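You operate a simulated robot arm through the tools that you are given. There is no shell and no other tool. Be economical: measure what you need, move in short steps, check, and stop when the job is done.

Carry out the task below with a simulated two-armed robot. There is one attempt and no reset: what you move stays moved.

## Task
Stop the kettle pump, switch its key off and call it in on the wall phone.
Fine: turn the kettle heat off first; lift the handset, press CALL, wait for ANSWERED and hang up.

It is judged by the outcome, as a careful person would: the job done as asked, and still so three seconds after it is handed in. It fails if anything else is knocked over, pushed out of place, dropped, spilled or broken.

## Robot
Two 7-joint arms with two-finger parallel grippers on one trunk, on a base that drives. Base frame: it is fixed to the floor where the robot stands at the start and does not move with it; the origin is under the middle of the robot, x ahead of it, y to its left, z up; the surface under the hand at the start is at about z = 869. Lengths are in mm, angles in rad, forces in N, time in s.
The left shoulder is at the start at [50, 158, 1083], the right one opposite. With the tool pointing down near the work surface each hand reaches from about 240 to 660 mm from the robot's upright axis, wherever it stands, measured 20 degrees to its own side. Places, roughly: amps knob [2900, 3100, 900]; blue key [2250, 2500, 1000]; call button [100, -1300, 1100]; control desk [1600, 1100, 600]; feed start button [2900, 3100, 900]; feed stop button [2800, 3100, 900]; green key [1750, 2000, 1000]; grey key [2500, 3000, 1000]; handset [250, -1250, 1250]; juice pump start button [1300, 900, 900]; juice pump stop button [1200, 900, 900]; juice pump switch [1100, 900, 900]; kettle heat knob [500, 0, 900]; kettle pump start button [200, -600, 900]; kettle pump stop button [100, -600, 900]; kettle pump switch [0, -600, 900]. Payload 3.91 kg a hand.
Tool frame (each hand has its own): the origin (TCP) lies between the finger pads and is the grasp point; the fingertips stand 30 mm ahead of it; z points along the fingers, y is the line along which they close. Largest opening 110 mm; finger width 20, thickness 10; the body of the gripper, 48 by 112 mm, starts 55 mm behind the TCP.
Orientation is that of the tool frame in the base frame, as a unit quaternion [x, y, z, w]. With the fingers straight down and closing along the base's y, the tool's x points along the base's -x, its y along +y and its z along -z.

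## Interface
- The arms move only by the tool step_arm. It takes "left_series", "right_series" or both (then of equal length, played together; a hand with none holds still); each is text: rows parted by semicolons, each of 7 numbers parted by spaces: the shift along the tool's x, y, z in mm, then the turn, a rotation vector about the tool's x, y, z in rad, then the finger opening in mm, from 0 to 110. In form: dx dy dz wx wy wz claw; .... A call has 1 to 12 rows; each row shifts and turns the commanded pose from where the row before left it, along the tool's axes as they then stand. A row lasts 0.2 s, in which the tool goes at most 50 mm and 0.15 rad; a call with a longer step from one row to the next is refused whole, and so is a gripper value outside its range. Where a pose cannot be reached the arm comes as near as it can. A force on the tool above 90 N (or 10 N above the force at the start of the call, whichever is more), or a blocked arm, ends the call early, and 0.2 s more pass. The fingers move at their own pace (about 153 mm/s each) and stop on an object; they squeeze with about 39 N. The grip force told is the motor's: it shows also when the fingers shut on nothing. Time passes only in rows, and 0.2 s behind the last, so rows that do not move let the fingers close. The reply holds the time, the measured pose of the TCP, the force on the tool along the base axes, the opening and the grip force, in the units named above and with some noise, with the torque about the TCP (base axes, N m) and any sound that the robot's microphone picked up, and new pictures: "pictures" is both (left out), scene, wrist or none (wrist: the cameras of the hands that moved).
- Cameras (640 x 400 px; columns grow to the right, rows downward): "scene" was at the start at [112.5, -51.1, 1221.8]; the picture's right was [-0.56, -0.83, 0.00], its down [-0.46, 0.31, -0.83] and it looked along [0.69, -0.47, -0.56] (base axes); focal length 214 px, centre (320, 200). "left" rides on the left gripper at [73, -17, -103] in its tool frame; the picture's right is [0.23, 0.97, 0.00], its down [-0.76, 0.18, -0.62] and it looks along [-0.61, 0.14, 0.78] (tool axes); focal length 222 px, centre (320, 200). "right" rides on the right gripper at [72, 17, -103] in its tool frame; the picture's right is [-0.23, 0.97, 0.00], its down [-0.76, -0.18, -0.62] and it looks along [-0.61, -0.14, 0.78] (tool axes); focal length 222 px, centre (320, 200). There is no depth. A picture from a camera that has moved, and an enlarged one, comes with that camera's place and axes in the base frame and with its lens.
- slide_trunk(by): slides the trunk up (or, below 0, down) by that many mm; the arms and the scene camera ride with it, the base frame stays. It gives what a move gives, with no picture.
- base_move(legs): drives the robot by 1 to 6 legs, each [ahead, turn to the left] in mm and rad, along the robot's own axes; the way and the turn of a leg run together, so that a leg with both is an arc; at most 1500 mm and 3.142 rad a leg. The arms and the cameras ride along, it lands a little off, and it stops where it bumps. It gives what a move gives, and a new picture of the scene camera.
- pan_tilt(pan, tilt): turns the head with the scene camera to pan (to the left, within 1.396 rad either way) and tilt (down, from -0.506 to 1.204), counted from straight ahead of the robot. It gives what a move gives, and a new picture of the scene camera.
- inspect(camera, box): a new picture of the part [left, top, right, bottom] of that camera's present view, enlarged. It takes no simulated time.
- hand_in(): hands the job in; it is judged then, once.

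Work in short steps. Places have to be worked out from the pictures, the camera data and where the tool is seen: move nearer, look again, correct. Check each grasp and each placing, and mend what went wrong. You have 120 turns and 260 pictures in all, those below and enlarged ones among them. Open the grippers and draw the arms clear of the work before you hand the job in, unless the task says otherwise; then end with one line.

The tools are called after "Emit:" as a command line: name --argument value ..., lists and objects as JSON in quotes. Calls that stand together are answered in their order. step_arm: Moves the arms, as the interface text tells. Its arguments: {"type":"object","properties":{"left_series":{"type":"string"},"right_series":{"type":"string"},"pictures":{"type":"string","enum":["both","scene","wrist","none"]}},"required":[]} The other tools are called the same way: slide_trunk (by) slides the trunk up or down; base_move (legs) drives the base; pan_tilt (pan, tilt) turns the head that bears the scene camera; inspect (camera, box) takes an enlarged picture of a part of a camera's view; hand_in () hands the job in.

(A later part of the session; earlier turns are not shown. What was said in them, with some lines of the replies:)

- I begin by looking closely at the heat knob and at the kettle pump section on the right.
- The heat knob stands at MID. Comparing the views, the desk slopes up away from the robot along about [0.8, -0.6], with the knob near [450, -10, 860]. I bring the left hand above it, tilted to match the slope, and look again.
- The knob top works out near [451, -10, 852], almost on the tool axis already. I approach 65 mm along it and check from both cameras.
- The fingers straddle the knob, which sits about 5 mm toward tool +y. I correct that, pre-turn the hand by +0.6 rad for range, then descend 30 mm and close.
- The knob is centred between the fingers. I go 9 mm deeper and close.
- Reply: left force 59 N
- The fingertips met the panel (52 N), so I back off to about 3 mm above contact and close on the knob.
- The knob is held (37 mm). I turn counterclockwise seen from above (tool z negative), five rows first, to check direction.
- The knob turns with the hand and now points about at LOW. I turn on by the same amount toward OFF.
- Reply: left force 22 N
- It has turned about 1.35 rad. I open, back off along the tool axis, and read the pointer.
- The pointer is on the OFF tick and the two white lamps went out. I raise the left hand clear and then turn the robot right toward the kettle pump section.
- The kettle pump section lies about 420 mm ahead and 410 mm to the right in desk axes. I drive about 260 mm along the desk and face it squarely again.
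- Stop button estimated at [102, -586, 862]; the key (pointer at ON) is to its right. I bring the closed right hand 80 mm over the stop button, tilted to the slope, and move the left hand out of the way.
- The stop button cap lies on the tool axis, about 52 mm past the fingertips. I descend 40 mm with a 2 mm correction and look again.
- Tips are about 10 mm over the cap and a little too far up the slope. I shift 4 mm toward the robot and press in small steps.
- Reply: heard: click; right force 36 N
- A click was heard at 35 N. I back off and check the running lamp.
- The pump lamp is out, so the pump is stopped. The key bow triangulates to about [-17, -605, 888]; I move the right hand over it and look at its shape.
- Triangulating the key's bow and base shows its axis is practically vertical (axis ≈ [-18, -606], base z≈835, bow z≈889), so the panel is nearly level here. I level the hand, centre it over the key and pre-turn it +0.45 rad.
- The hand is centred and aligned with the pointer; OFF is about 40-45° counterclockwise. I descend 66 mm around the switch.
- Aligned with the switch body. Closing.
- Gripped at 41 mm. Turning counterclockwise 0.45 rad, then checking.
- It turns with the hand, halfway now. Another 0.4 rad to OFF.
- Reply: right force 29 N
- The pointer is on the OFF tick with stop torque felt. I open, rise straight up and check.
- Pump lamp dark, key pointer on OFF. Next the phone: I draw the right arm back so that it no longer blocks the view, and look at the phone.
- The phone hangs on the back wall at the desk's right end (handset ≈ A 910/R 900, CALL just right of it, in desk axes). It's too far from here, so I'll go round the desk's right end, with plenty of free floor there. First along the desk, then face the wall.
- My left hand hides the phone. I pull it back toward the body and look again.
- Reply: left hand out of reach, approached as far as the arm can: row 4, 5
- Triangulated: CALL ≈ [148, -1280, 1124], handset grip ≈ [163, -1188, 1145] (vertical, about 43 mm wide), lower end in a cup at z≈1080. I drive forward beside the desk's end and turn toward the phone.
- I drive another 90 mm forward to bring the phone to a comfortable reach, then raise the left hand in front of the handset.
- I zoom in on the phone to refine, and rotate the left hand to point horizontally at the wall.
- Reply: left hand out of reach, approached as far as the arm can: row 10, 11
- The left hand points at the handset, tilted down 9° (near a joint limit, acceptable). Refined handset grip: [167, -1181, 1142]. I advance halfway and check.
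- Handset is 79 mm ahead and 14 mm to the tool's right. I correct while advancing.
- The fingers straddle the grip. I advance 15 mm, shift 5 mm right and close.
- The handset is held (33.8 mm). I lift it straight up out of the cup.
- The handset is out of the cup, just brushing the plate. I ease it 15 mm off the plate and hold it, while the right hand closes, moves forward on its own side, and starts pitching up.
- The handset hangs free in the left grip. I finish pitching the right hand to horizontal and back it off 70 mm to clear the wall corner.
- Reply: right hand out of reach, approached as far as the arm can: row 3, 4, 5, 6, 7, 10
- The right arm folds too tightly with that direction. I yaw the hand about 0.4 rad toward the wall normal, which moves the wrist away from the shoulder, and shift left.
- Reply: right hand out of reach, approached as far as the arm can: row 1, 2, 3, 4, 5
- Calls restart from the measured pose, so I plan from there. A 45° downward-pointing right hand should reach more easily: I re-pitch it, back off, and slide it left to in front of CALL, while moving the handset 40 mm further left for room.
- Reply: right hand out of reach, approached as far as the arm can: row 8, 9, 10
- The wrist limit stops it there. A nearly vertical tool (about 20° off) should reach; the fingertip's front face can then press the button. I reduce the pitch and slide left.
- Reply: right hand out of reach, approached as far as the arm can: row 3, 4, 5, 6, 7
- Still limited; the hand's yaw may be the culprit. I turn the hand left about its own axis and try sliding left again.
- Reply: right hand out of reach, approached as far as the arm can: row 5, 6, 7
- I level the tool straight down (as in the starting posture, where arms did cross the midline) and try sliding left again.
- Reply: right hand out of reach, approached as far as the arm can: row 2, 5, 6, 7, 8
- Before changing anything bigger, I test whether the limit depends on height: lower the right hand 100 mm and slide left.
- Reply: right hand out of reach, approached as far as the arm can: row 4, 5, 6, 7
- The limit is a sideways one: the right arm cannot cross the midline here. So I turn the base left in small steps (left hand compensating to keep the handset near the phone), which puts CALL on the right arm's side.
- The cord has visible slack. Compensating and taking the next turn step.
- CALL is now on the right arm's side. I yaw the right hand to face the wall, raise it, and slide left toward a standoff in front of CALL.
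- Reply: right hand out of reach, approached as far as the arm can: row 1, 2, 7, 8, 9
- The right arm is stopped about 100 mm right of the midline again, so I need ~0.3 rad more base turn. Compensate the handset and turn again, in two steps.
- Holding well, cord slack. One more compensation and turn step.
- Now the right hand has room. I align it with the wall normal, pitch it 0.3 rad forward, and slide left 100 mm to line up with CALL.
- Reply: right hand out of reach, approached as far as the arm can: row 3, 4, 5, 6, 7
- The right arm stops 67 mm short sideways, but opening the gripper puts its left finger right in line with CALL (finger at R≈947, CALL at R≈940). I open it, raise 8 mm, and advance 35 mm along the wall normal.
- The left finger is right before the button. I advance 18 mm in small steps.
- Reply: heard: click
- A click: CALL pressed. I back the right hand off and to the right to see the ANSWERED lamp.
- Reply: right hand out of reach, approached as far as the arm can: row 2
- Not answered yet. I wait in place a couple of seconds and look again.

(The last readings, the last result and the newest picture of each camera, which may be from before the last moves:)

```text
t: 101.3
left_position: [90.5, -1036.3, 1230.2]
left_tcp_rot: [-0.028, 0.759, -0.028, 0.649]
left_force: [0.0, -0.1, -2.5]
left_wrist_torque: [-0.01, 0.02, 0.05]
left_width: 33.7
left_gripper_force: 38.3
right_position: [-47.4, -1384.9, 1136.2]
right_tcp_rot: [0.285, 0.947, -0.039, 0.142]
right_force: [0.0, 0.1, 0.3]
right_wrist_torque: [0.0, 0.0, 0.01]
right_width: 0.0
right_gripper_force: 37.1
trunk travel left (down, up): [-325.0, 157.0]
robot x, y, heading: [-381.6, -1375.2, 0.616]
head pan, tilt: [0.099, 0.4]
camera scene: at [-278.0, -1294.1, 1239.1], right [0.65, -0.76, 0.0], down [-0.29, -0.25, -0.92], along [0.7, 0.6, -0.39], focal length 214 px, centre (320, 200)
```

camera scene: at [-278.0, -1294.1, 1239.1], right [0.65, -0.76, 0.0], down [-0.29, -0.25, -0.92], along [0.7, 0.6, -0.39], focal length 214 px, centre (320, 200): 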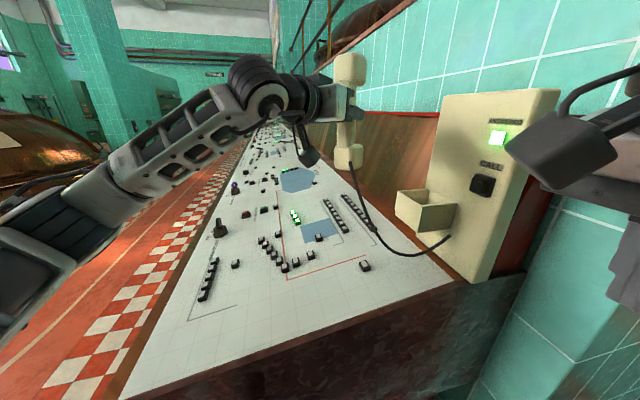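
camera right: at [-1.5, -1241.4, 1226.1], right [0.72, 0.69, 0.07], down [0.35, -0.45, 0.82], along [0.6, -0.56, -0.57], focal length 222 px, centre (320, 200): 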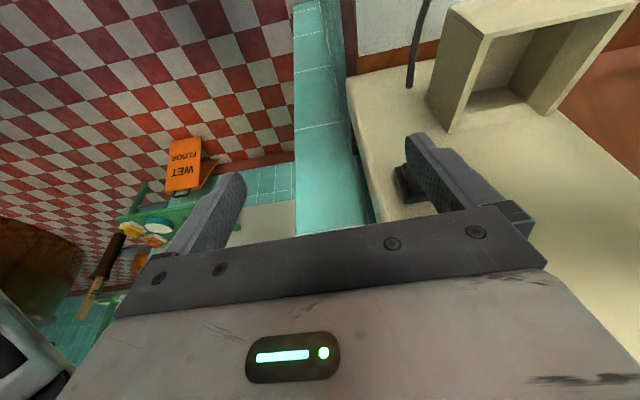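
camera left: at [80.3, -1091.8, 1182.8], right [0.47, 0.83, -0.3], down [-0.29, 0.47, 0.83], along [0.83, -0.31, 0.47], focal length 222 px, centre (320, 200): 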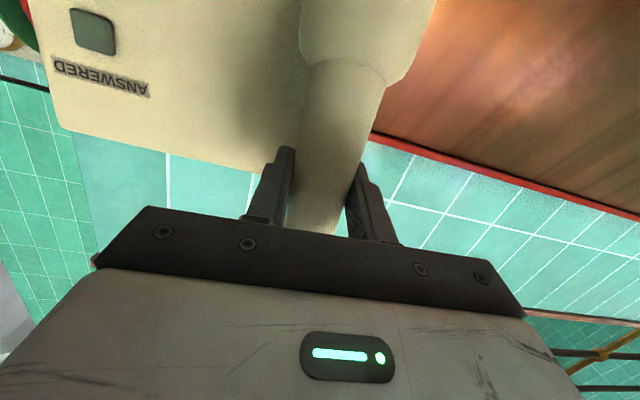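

ANSWERED is lit green. Now I bring the handset back: turning the base right in steps, with the left hand shifting left between them so the handset stays clear of the plate.

Emit:
base_move --legs '[[0, -0.13]]'

Emit:
step_arm --left_series "0 23 -18 0 0 0 20; 0 23 -18 0 0 0 20; 0 0 0 0 0 0 20" --pictures "none"

Emit:
base_move --legs '[[0, -0.15]]'

```text
t: 102.3
left_position: [130.6, -1101.1, 1231.2]
left_tcp_rot: [0.022, 0.76, -0.07, 0.646]
left_force: [-1.0, 0.4, -2.8]
left_wrist_torque: [0.0, 0.04, -0.01]
left_width: 34.0
left_gripper_force: 38.7
right_position: [-50.6, -1428.2, 1136.6]
right_tcp_rot: [0.347, 0.926, -0.049, 0.139]
right_force: [0.8, 0.2, 0.9]
right_wrist_torque: [-0.02, 0.01, 0.02]
right_width: 0.0
right_gripper_force: 37.6
trunk travel left (down, up): [-325.0, 157.0]
robot x, y, heading: [-375.5, -1374.9, 0.487]
head pan, tilt: [0.099, 0.4]
camera scene: at [-267.9, -1308.5, 1239.1], right [0.55, -0.83, 0.0], down [-0.33, -0.21, -0.92], along [0.77, 0.51, -0.39], focal length 214 px, centre (320, 200)
```

scene: 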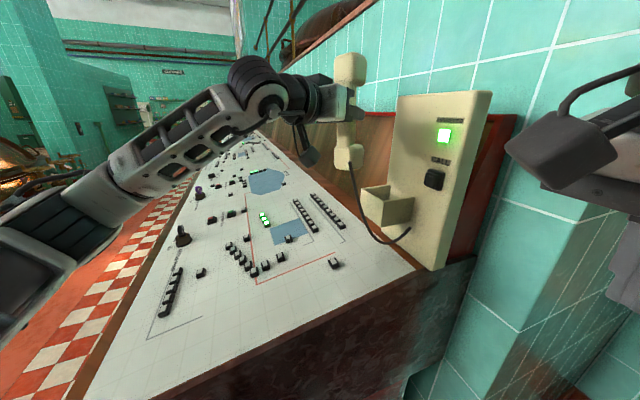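

```text
t: 103.1
left_position: [100.4, -1052.4, 1232.5]
left_tcp_rot: [0.022, 0.76, -0.071, 0.646]
left_force: [0.8, 0.0, -2.5]
left_wrist_torque: [0.01, 0.02, -0.01]
left_width: 33.7
left_gripper_force: 39.0
right_position: [-51.2, -1429.0, 1136.7]
right_tcp_rot: [0.347, 0.926, -0.049, 0.14]
right_force: [-0.2, 0.3, -0.3]
right_wrist_torque: [0.01, 0.0, 0.03]
right_width: 0.0
right_gripper_force: 37.9
trunk travel left (down, up): [-325.0, 157.0]
robot x, y, heading: [-378.0, -1379.7, 0.483]
head pan, tilt: [0.099, 0.4]
```

```text
t: 104.1
left_position: [142.4, -1126.3, 1231.1]
left_tcp_rot: [0.078, 0.756, -0.117, 0.639]
left_force: [0.1, 0.0, -2.8]
left_wrist_torque: [-0.02, 0.01, 0.0]
left_width: 33.7
left_gripper_force: 39.3
right_position: [-63.2, -1476.8, 1135.7]
right_tcp_rot: [0.415, 0.898, -0.059, 0.135]
right_force: [0.4, 0.5, 0.3]
right_wrist_torque: [0.02, 0.0, 0.0]
right_width: 0.0
right_gripper_force: 37.7
trunk travel left (down, up): [-325.0, 157.0]
robot x, y, heading: [-379.6, -1378.7, 0.338]
head pan, tilt: [0.099, 0.4]
camera scene: at [-258.8, -1325.9, 1239.1], right [0.42, -0.91, 0.0], down [-0.35, -0.16, -0.92], along [0.84, 0.39, -0.39], focal length 214 px, centre (320, 200)
```

scene: 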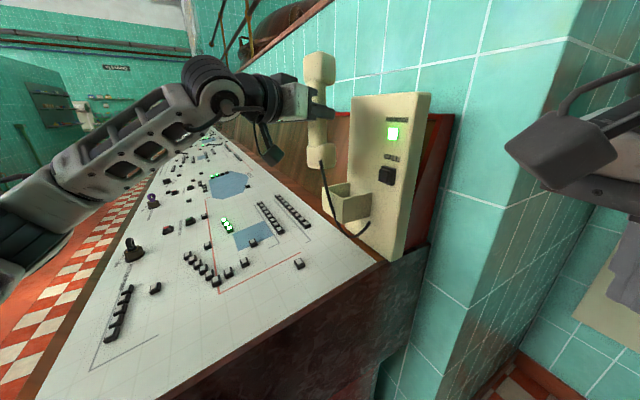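

Everything reverses as expected. I repeat the two remaining reverse steps.

Emit:
step_arm --left_series "0 20 -24 0 0 0 20; 0 20 -24 0 0 0 20; 0 0 0 0 0 0 20" --pictures "none"

Emit:
base_move --legs '[[0, -0.15]]'

Emit:
step_arm --left_series "0 16 -22 0 0 0 20; 0 16 -22 0 0 0 20; 0 0 0 0 0 0 20" --pictures "none"

Emit:
base_move --legs '[[0, -0.13]]'

```text
t: 104.9
left_position: [109.0, -1075.7, 1237.3]
left_tcp_rot: [0.078, 0.756, -0.117, 0.639]
left_force: [-0.5, 0.1, -2.6]
left_wrist_torque: [0.02, 0.01, 0.03]
left_width: 33.6
left_gripper_force: 39.3
right_position: [-62.4, -1476.8, 1136.2]
right_tcp_rot: [0.415, 0.898, -0.059, 0.136]
right_force: [-0.2, -1.3, -0.1]
right_wrist_torque: [0.01, 0.02, 0.0]
right_width: 0.0
right_gripper_force: 37.5
trunk travel left (down, up): [-325.0, 157.0]
robot x, y, heading: [-380.6, -1381.1, 0.33]
head pan, tilt: [0.099, 0.4]
```

```text
t: 106.0
left_position: [147.9, -1150.6, 1237.2]
left_tcp_rot: [0.134, 0.749, -0.166, 0.628]
left_force: [-0.4, -0.3, -2.5]
left_wrist_torque: [0.03, 0.05, 0.03]
left_width: 34.0
left_gripper_force: 39.3
right_position: [-81.0, -1522.5, 1135.8]
right_tcp_rot: [0.48, 0.865, -0.069, 0.131]
right_force: [-0.2, -0.1, -0.1]
right_wrist_torque: [0.02, 0.0, 0.04]
right_width: 0.0
right_gripper_force: 37.5
trunk travel left (down, up): [-325.0, 157.0]
robot x, y, heading: [-379.0, -1375.6, 0.191]
head pan, tilt: [0.099, 0.4]
camera scene: at [-252.4, -1344.6, 1239.1], right [0.28, -0.96, 0.0], down [-0.37, -0.11, -0.92], along [0.88, 0.26, -0.39], focal length 214 px, centre (320, 200)
```

scene: 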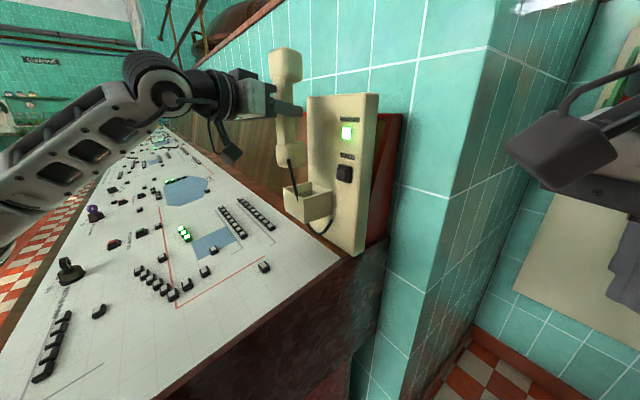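

```text
t: 106.8
left_position: [121.7, -1103.2, 1241.6]
left_tcp_rot: [0.134, 0.749, -0.166, 0.628]
left_force: [0.3, -0.7, -2.6]
left_wrist_torque: [0.02, 0.03, 0.0]
left_width: 33.4
left_gripper_force: 39.1
right_position: [-81.0, -1522.1, 1136.0]
right_tcp_rot: [0.48, 0.865, -0.069, 0.131]
right_force: [-0.1, -0.5, 1.1]
right_wrist_torque: [0.02, 0.0, 0.01]
right_width: 0.0
right_gripper_force: 37.8
trunk travel left (down, up): [-325.0, 157.0]
robot x, y, heading: [-381.7, -1378.2, 0.184]
head pan, tilt: [0.099, 0.4]
```

```text
t: 107.8
left_position: [152.1, -1170.7, 1241.8]
left_tcp_rot: [0.183, 0.738, -0.206, 0.616]
left_force: [0.0, 0.2, -1.8]
left_wrist_torque: [0.02, 0.0, 0.02]
left_width: 33.8
left_gripper_force: 39.0
right_position: [-101.9, -1559.0, 1135.4]
right_tcp_rot: [0.536, 0.831, -0.077, 0.127]
right_force: [-0.2, -0.7, 0.2]
right_wrist_torque: [-0.02, 0.02, 0.0]
right_width: 0.0
right_gripper_force: 37.3
trunk travel left (down, up): [-325.0, 157.0]
robot x, y, heading: [-380.5, -1374.7, 0.057]
head pan, tilt: [0.099, 0.4]
camera scene: at [-249.2, -1361.5, 1239.1], right [0.16, -0.99, 0.0], down [-0.38, -0.06, -0.92], along [0.91, 0.14, -0.39], focal length 214 px, centre (320, 200)
```

scene: 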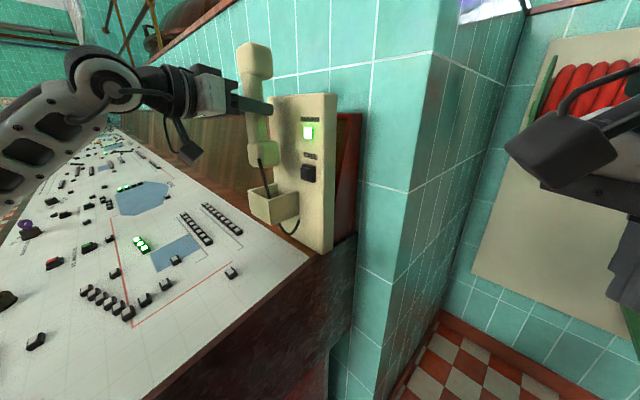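

The hand has its grasp orientation again. I place it exactly above the grasp spot [159, -1176] and check alignment with the cup.

Emit:
step_arm --left_series "0 0 9 0 0 0 20; 0 0 0 0 0 0 20" --pictures "wrist"

Emit:
inspect --camera "scene" --box '[200, 40, 360, 240]'

```text
t: 108.4
left_position: [160.4, -1175.2, 1239.0]
left_tcp_rot: [0.182, 0.739, -0.206, 0.615]
left_force: [-0.3, 0.6, -3.0]
left_wrist_torque: [-0.01, 0.03, 0.0]
left_width: 33.5
left_gripper_force: 38.5
right_position: [-102.6, -1560.4, 1135.9]
right_tcp_rot: [0.536, 0.831, -0.077, 0.126]
right_force: [-0.2, -0.2, -0.1]
right_wrist_torque: [-0.01, 0.0, 0.01]
right_width: 0.0
right_gripper_force: 37.0
trunk travel left (down, up): [-325.0, 157.0]
robot x, y, heading: [-376.7, -1375.6, 0.059]
head pan, tilt: [0.099, 0.4]
camera left: at [53.4, -1133.3, 1186.1], right [0.47, 0.83, -0.3], down [-0.29, 0.47, 0.83], along [0.83, -0.3, 0.46], focal length 222 px, centre (320, 200)
```

left: 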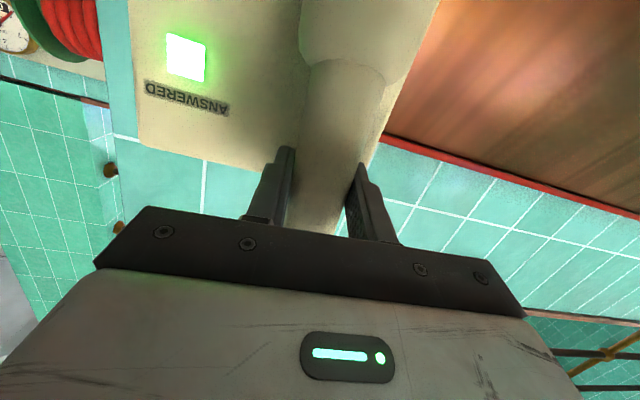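

```text
2.00 times, centred on (280, 140) of scene
camera zoom: at [-249.2, -1361.0, 1239.1], right [0.16, -0.99, 0.0], down [-0.38, -0.06, -0.92], along [0.91, 0.14, -0.39], focal length 429 px, centre (400, 320)
```

zoom: 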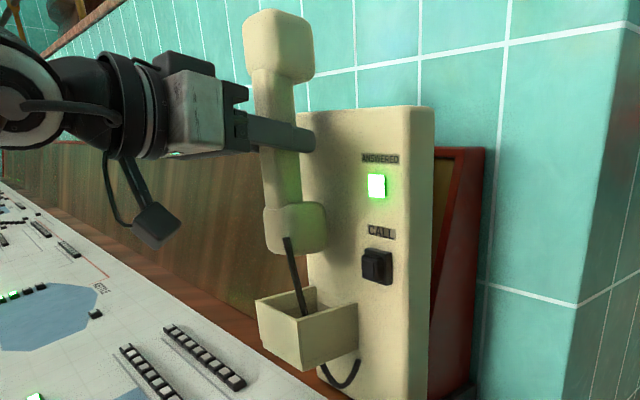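

Lowering straight down 60 mm, then checking over the cup rim.

Emit:
step_arm --left_series "19.7 1.5 3.1 0 0 0 20; 19.7 1.5 3.1 0 0 0 20; 14.8 1.2 2.3 0 0 0 20; 0 0 0 0 0 0 20" --pictures "wrist"

Emit:
inspect --camera "scene" --box '[200, 100, 360, 240]'

```text
t: 109.4
left_position: [160.1, -1174.6, 1183.2]
left_tcp_rot: [0.182, 0.738, -0.206, 0.616]
left_force: [1.2, 0.3, -2.3]
left_wrist_torque: [0.0, 0.05, 0.0]
left_width: 33.7
left_gripper_force: 39.2
right_position: [-102.2, -1559.3, 1136.3]
right_tcp_rot: [0.537, 0.831, -0.078, 0.126]
right_force: [0.6, -0.3, 0.6]
right_wrist_torque: [0.02, 0.02, 0.0]
right_width: 0.2
right_gripper_force: 37.5
trunk travel left (down, up): [-325.0, 157.0]
robot x, y, heading: [-376.2, -1376.6, 0.057]
head pan, tilt: [0.099, 0.4]
camera left: at [53.4, -1133.3, 1131.3], right [0.47, 0.83, -0.3], down [-0.29, 0.47, 0.83], along [0.83, -0.3, 0.46], focal length 222 px, centre (320, 200)
```

left: 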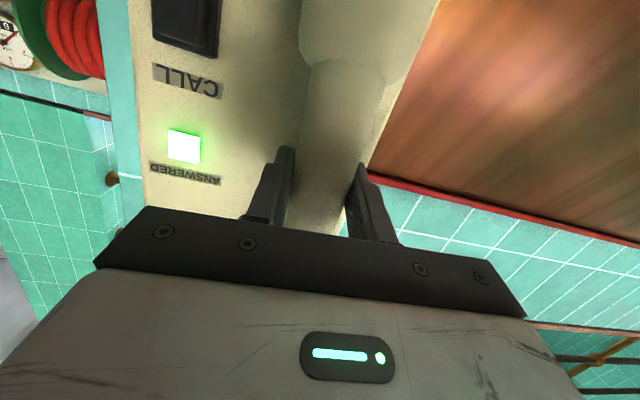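

```text
2.86 times, centred on (280, 170) of scene
camera zoom: at [-249.2, -1361.1, 1239.1], right [0.16, -0.99, 0.0], down [-0.38, -0.06, -0.92], along [0.91, 0.14, -0.39], focal length 613 px, centre (434, 286)
```

zoom: 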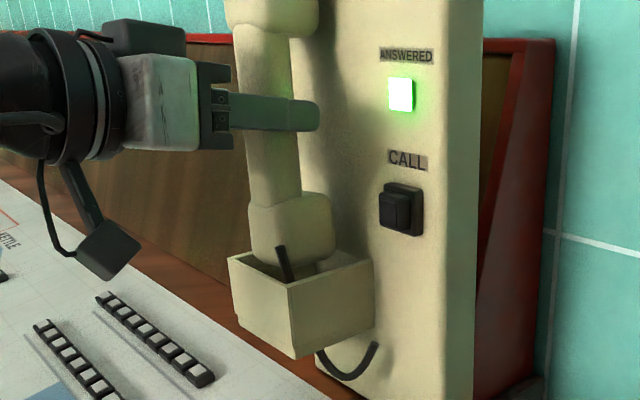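

The lower end enters the cup freely. I lower the remaining 42 mm.

Emit:
step_arm --left_series "9.9 0.8 1.6 0 0 0 20; 9.9 0.8 1.6 0 0 0 20; 9.9 0.8 1.6 0 0 0 20; 9.9 0.8 1.6 0 0 0 20; 0 0 0 0 0 0 20" --pictures "wrist"

Emit:
inspect --camera "scene" --box '[200, 80, 360, 220]'

```text
t: 110.6
left_position: [160.1, -1177.1, 1144.1]
left_tcp_rot: [0.184, 0.739, -0.207, 0.615]
left_force: [7.9, -7.2, 0.7]
left_wrist_torque: [-0.75, -0.97, -0.21]
left_width: 33.5
left_gripper_force: 39.6
right_position: [-102.2, -1560.1, 1135.1]
right_tcp_rot: [0.536, 0.831, -0.077, 0.126]
right_force: [-0.4, 0.9, -0.5]
right_wrist_torque: [-0.02, 0.02, -0.01]
right_width: 0.1
right_gripper_force: 38.4
trunk travel left (down, up): [-325.0, 157.0]
robot x, y, heading: [-379.7, -1374.4, 0.054]
head pan, tilt: [0.099, 0.4]
camera left: at [53.5, -1134.8, 1090.7], right [0.47, 0.83, -0.3], down [-0.29, 0.47, 0.83], along [0.83, -0.3, 0.46], focal length 222 px, centre (320, 200)
```

left: 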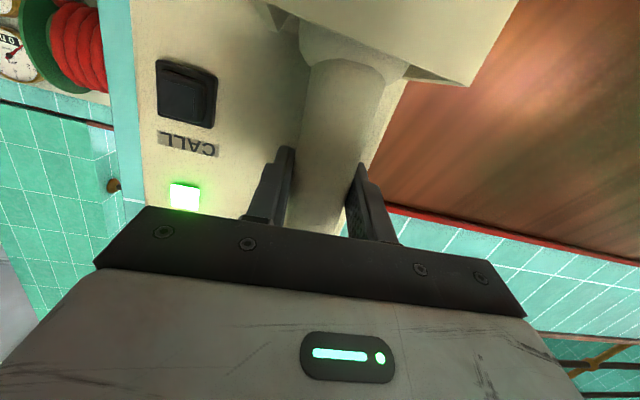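

```text
2.86 times, centred on (280, 150) of scene
camera zoom: at [-248.4, -1362.2, 1239.0], right [0.16, -0.99, 0.0], down [-0.39, -0.06, -0.92], along [0.91, 0.14, -0.39], focal length 613 px, centre (434, 343)
```

zoom: 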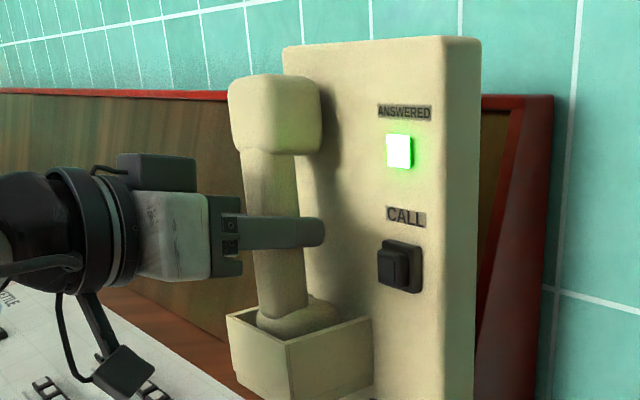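

Almost seated (1144 vs 1141), with the lower end leaning lightly on the cup front. I ease 4 mm toward the wall and 4 mm down.

Emit:
step_arm --left_series "0 0 5 0 0 0 20; 4 0 0 0 0 0 20; 0 0 0 0 0 0 20" --pictures "none"

Emit:
inspect --camera "scene" --box '[200, 80, 360, 220]'

```text
t: 111.4
left_position: [162.7, -1177.4, 1142.1]
left_tcp_rot: [0.183, 0.737, -0.205, 0.618]
left_force: [-0.8, 3.0, 8.8]
left_wrist_torque: [0.27, -0.4, 0.11]
left_width: 33.8
left_gripper_force: 39.1
right_position: [-103.5, -1559.7, 1136.4]
right_tcp_rot: [0.536, 0.831, -0.078, 0.126]
right_force: [0.4, 0.1, -1.2]
right_wrist_torque: [0.01, 0.02, 0.02]
right_width: 0.1
right_gripper_force: 38.1
trunk travel left (down, up): [-325.0, 157.0]
robot x, y, heading: [-380.7, -1372.6, 0.057]
head pan, tilt: [0.099, 0.4]
```

```text
2.86 times, centred on (280, 150) of scene
camera zoom: at [-250.2, -1361.0, 1239.3], right [0.16, -0.99, 0.0], down [-0.38, -0.06, -0.92], along [0.91, 0.14, -0.39], focal length 613 px, centre (434, 343)
```

zoom: 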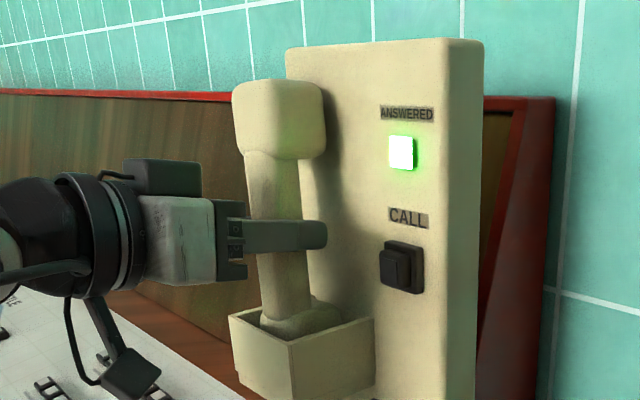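

It rests on the cup floor (8.8 N up). I open the fingers gently and check that it stays.

Emit:
step_arm --left_series "0 0 0 0 0 0 38; 0 0 0 0 0 0 45; 0 0 0 0 0 0 60; 0 0 0 0 0 0 80; 0 0 0 0 0 0 80" --pictures "wrist"

Emit:
inspect --camera "scene" --box '[200, 80, 360, 220]'

```text
t: 112.6
left_position: [162.7, -1177.2, 1139.2]
left_tcp_rot: [0.182, 0.738, -0.206, 0.616]
left_force: [-0.7, -0.9, 0.2]
left_wrist_torque: [-0.02, 0.02, 0.03]
left_width: 80.5
left_gripper_force: 0.0
right_position: [-103.8, -1559.8, 1136.9]
right_tcp_rot: [0.536, 0.831, -0.077, 0.125]
right_force: [0.6, 0.3, 0.2]
right_wrist_torque: [-0.01, -0.02, 0.0]
right_width: 0.0
right_gripper_force: 38.1
trunk travel left (down, up): [-325.0, 157.0]
robot x, y, heading: [-379.1, -1379.5, 0.057]
head pan, tilt: [0.099, 0.4]
camera left: at [56.2, -1135.9, 1086.3], right [0.47, 0.83, -0.3], down [-0.29, 0.47, 0.83], along [0.83, -0.3, 0.46], focal length 222 px, centre (320, 200)
```

left: 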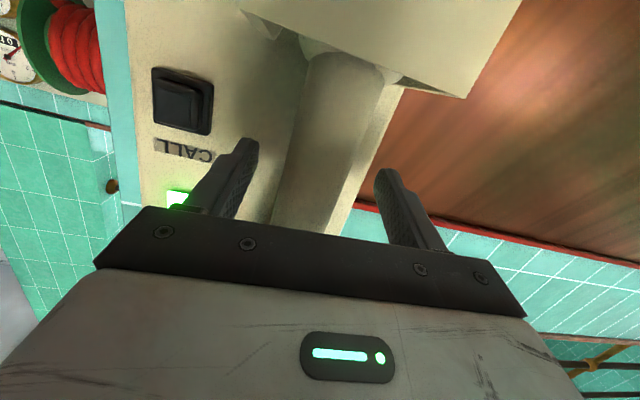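

```text
2.86 times, centred on (280, 150) of scene
camera zoom: at [-249.4, -1361.2, 1239.1], right [0.16, -0.99, 0.0], down [-0.38, -0.06, -0.92], along [0.91, 0.14, -0.39], focal length 613 px, centre (434, 343)
```

zoom: 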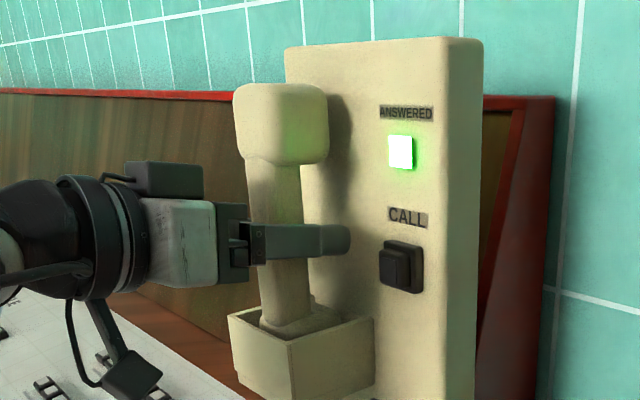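

The handset stands in the cup. I withdraw the left hand straight back.

Emit:
step_arm --left_series "0 0 -20 0 0 0 80; 0 0 -30 0 0 0 80; 0 0 -40 0 0 0 80; 0 0 -40 0 0 0 80" --pictures "scene"

Emit:
inspect --camera "scene" --box '[200, 80, 360, 220]'

```text
t: 113.6
left_position: [53.6, -1109.1, 1159.1]
left_tcp_rot: [0.182, 0.738, -0.205, 0.616]
left_force: [-0.4, 0.8, 0.0]
left_wrist_torque: [0.0, -0.03, 0.0]
left_width: 80.0
left_gripper_force: 0.0
right_position: [-103.0, -1559.7, 1137.0]
right_tcp_rot: [0.536, 0.831, -0.076, 0.126]
right_force: [-0.3, -0.8, -0.2]
right_wrist_torque: [-0.02, -0.03, 0.0]
right_width: 0.0
right_gripper_force: 38.1
trunk travel left (down, up): [-325.0, 157.0]
robot x, y, heading: [-380.5, -1375.7, 0.056]
head pan, tilt: [0.099, 0.4]
camera scene: at [-250.0, -1361.2, 1239.2], right [0.16, -0.99, 0.0], down [-0.38, -0.06, -0.92], along [0.91, 0.14, -0.39], focal length 214 px, centre (320, 200)
```

scene: 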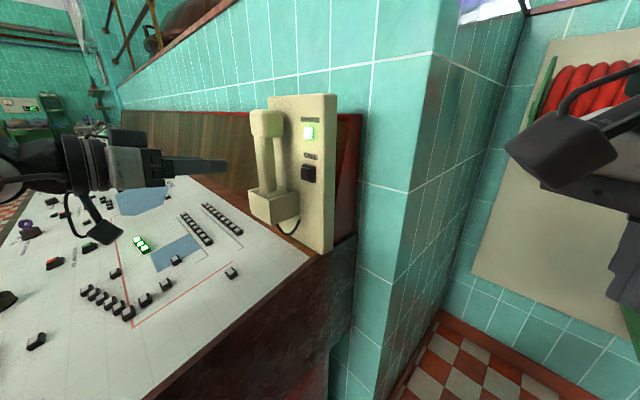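

```text
2.86 times, centred on (280, 150) of scene
camera zoom: at [-250.0, -1361.2, 1239.2], right [0.16, -0.99, 0.0], down [-0.38, -0.06, -0.92], along [0.91, 0.14, -0.39], focal length 613 px, centre (434, 343)
```

zoom: 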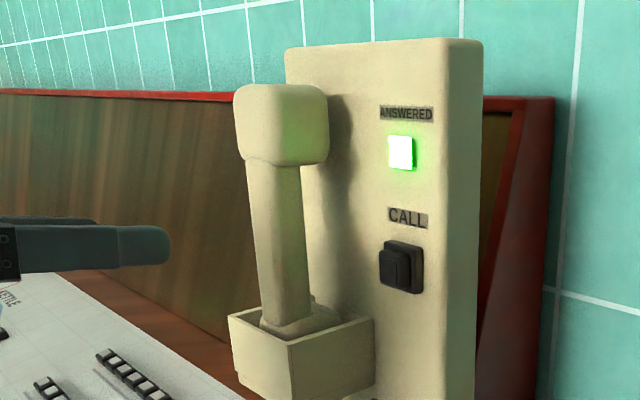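

The handset's position matches the original to within a millimetre or two. I draw the left hand further back, open both grippers, wait, and re-check the phone.

Emit:
step_arm --left_series "0 0 -30 0 0 0 110; 0 0 -30 0 0 0 110; 0 0 0 0 0 0 110; 0 0 0 0 0 0 110; 0 0 0 0 0 0 110; 0 0 0 0 0 0 110" --right_series "0 0 0 0 0 0 110; 0 0 0 0 0 0 110; 0 0 0 0 0 0 110; 0 0 0 0 0 0 110; 0 0 0 0 0 0 110; 0 0 0 0 0 0 110" --pictures "scene"

Emit:
inspect --camera "scene" --box '[200, 80, 360, 240]'

Emit:
pan_tilt --pan 0.8 --tilt 0.4

```text
t: 115.0
left_position: [27.2, -1088.7, 1164.7]
left_tcp_rot: [0.18, 0.739, -0.204, 0.617]
left_force: [0.9, -0.5, -1.2]
left_wrist_torque: [-0.01, -0.01, 0.01]
left_width: 110.2
left_gripper_force: 0.0
left hand out of reach, approached as far as the arm can: row 2
right_position: [-102.2, -1560.2, 1136.4]
right_tcp_rot: [0.535, 0.832, -0.077, 0.126]
right_force: [0.6, 0.9, 0.9]
right_wrist_torque: [-0.01, -0.05, -0.01]
right_width: 110.1
right_gripper_force: 0.1
trunk travel left (down, up): [-325.0, 157.0]
robot x, y, heading: [-380.3, -1376.7, 0.059]
head pan, tilt: [0.099, 0.4]
camera scene: at [-249.4, -1361.2, 1239.1], right [0.16, -0.99, 0.0], down [-0.38, -0.06, -0.92], along [0.91, 0.14, -0.39], focal length 214 px, centre (320, 200)
```

scene: 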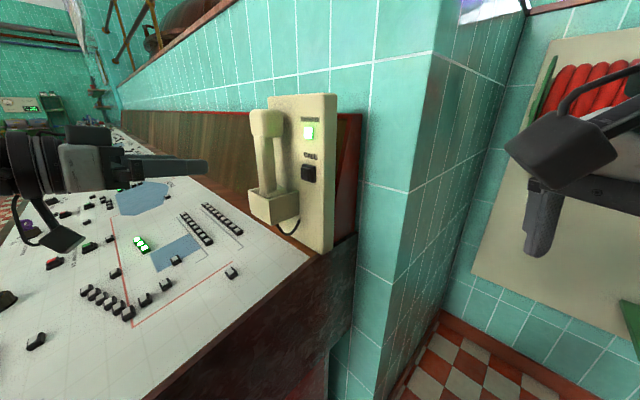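

```text
2.50 times, centred on (280, 160) of scene
camera zoom: at [-249.4, -1361.2, 1239.1], right [0.16, -0.99, 0.0], down [-0.38, -0.06, -0.92], along [0.91, 0.14, -0.39], focal length 536 px, centre (420, 300)
```

zoom: 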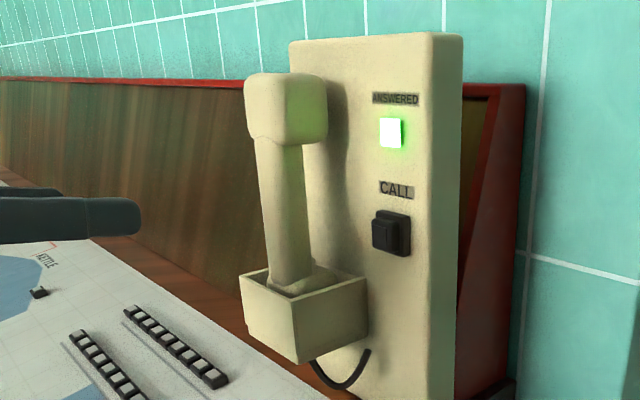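

```text
t: 116.0
left_position: [27.2, -1088.5, 1164.3]
left_tcp_rot: [0.179, 0.739, -0.204, 0.616]
left_force: [-0.5, 0.7, 0.3]
left_wrist_torque: [0.0, 0.01, 0.0]
left_width: 109.8
left_gripper_force: 0.1
right_position: [-101.8, -1559.3, 1136.5]
right_tcp_rot: [0.536, 0.831, -0.078, 0.127]
right_force: [0.4, 0.8, 1.0]
right_wrist_torque: [0.01, -0.01, -0.03]
right_width: 110.0
right_gripper_force: 0.0
trunk travel left (down, up): [-325.0, 157.0]
robot x, y, heading: [-381.2, -1377.7, 0.057]
head pan, tilt: [0.799, 0.4]
camera scene: at [-280.2, -1305.7, 1239.1], right [0.75, -0.66, 0.0], down [-0.26, -0.29, -0.92], along [0.6, 0.7, -0.39], focal length 214 px, centre (320, 200)
```

scene: 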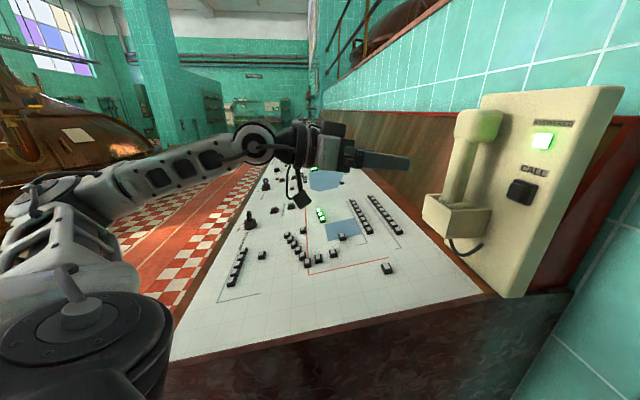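

The handset is seated as at the start. I wait two more seconds to see whether the lamp changes and check the desk once more.

Emit:
step_arm --left_series "0 0 0 0 0 0 110; 0 0 0 0 0 0 110; 0 0 0 0 0 0 110; 0 0 0 0 0 0 110; 0 0 0 0 0 0 110; 0 0 0 0 0 0 110; 0 0 0 0 0 0 110; 0 0 0 0 0 0 110; 0 0 0 0 0 0 110; 0 0 0 0 0 0 110; 0 0 0 0 0 0 110; 0 0 0 0 0 0 110" --pictures "none"

Emit:
inspect --camera "scene" --box '[400, 70, 640, 270]'

Emit:
inspect --camera "scene" --box '[220, 160, 380, 260]'

```text
t: 118.6
left_position: [26.3, -1089.4, 1164.9]
left_tcp_rot: [0.179, 0.739, -0.203, 0.617]
left_force: [0.5, -0.2, -0.1]
left_wrist_torque: [0.04, -0.04, -0.03]
left_width: 109.9
left_gripper_force: 0.1
right_position: [-102.2, -1560.0, 1137.3]
right_tcp_rot: [0.536, 0.831, -0.078, 0.126]
right_force: [-0.2, -1.0, 0.7]
right_wrist_torque: [-0.01, 0.02, -0.01]
right_width: 110.1
right_gripper_force: 0.0
trunk travel left (down, up): [-325.0, 157.0]
robot x, y, heading: [-375.8, -1374.9, 0.056]
head pan, tilt: [0.799, 0.4]
```

```text
2.00 times, centred on (520, 170) of scene
camera zoom: at [-280.2, -1305.6, 1239.1], right [0.76, -0.66, 0.0], down [-0.26, -0.29, -0.92], along [0.6, 0.7, -0.39], focal length 429 px, centre (-80, 260)
```

zoom: 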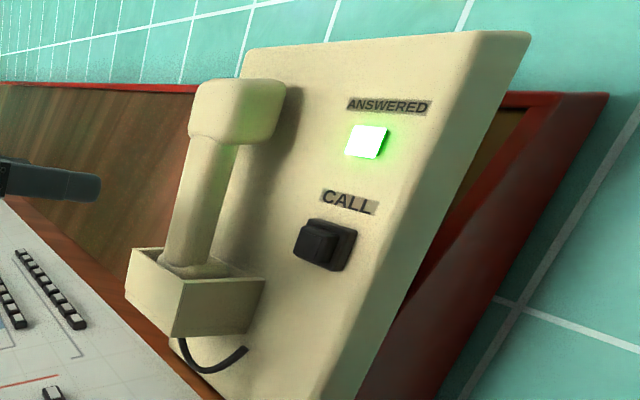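

```text
4.00 times, centred on (300, 210) of scene
camera zoom: at [-280.2, -1305.6, 1239.1], right [0.76, -0.66, 0.0], down [-0.26, -0.29, -0.92], along [0.6, 0.7, -0.39], focal length 858 px, centre (400, 160)
```

zoom: 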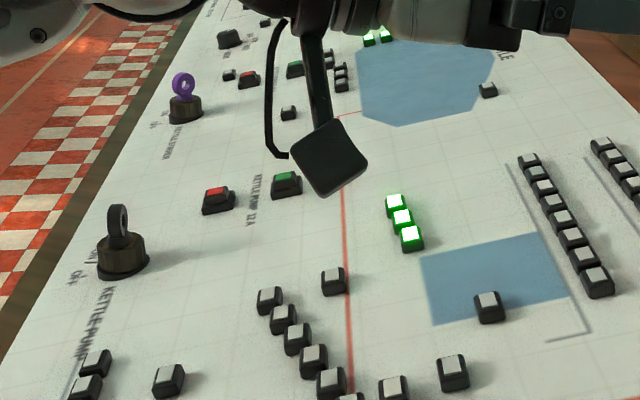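

The heat is off, the pump is stopped, the key is at OFF, and the handset is back in its cup after the call was answered. Both grippers are open and clear, so I hand in.

Emit:
hand_in

```text
The job is handed in.
```

Kettle heat is off, the kettle pump is stopped and its key is at OFF; the call was answered and the handset is hung up, though the ANSWERED lamp was still lit when I handed in.
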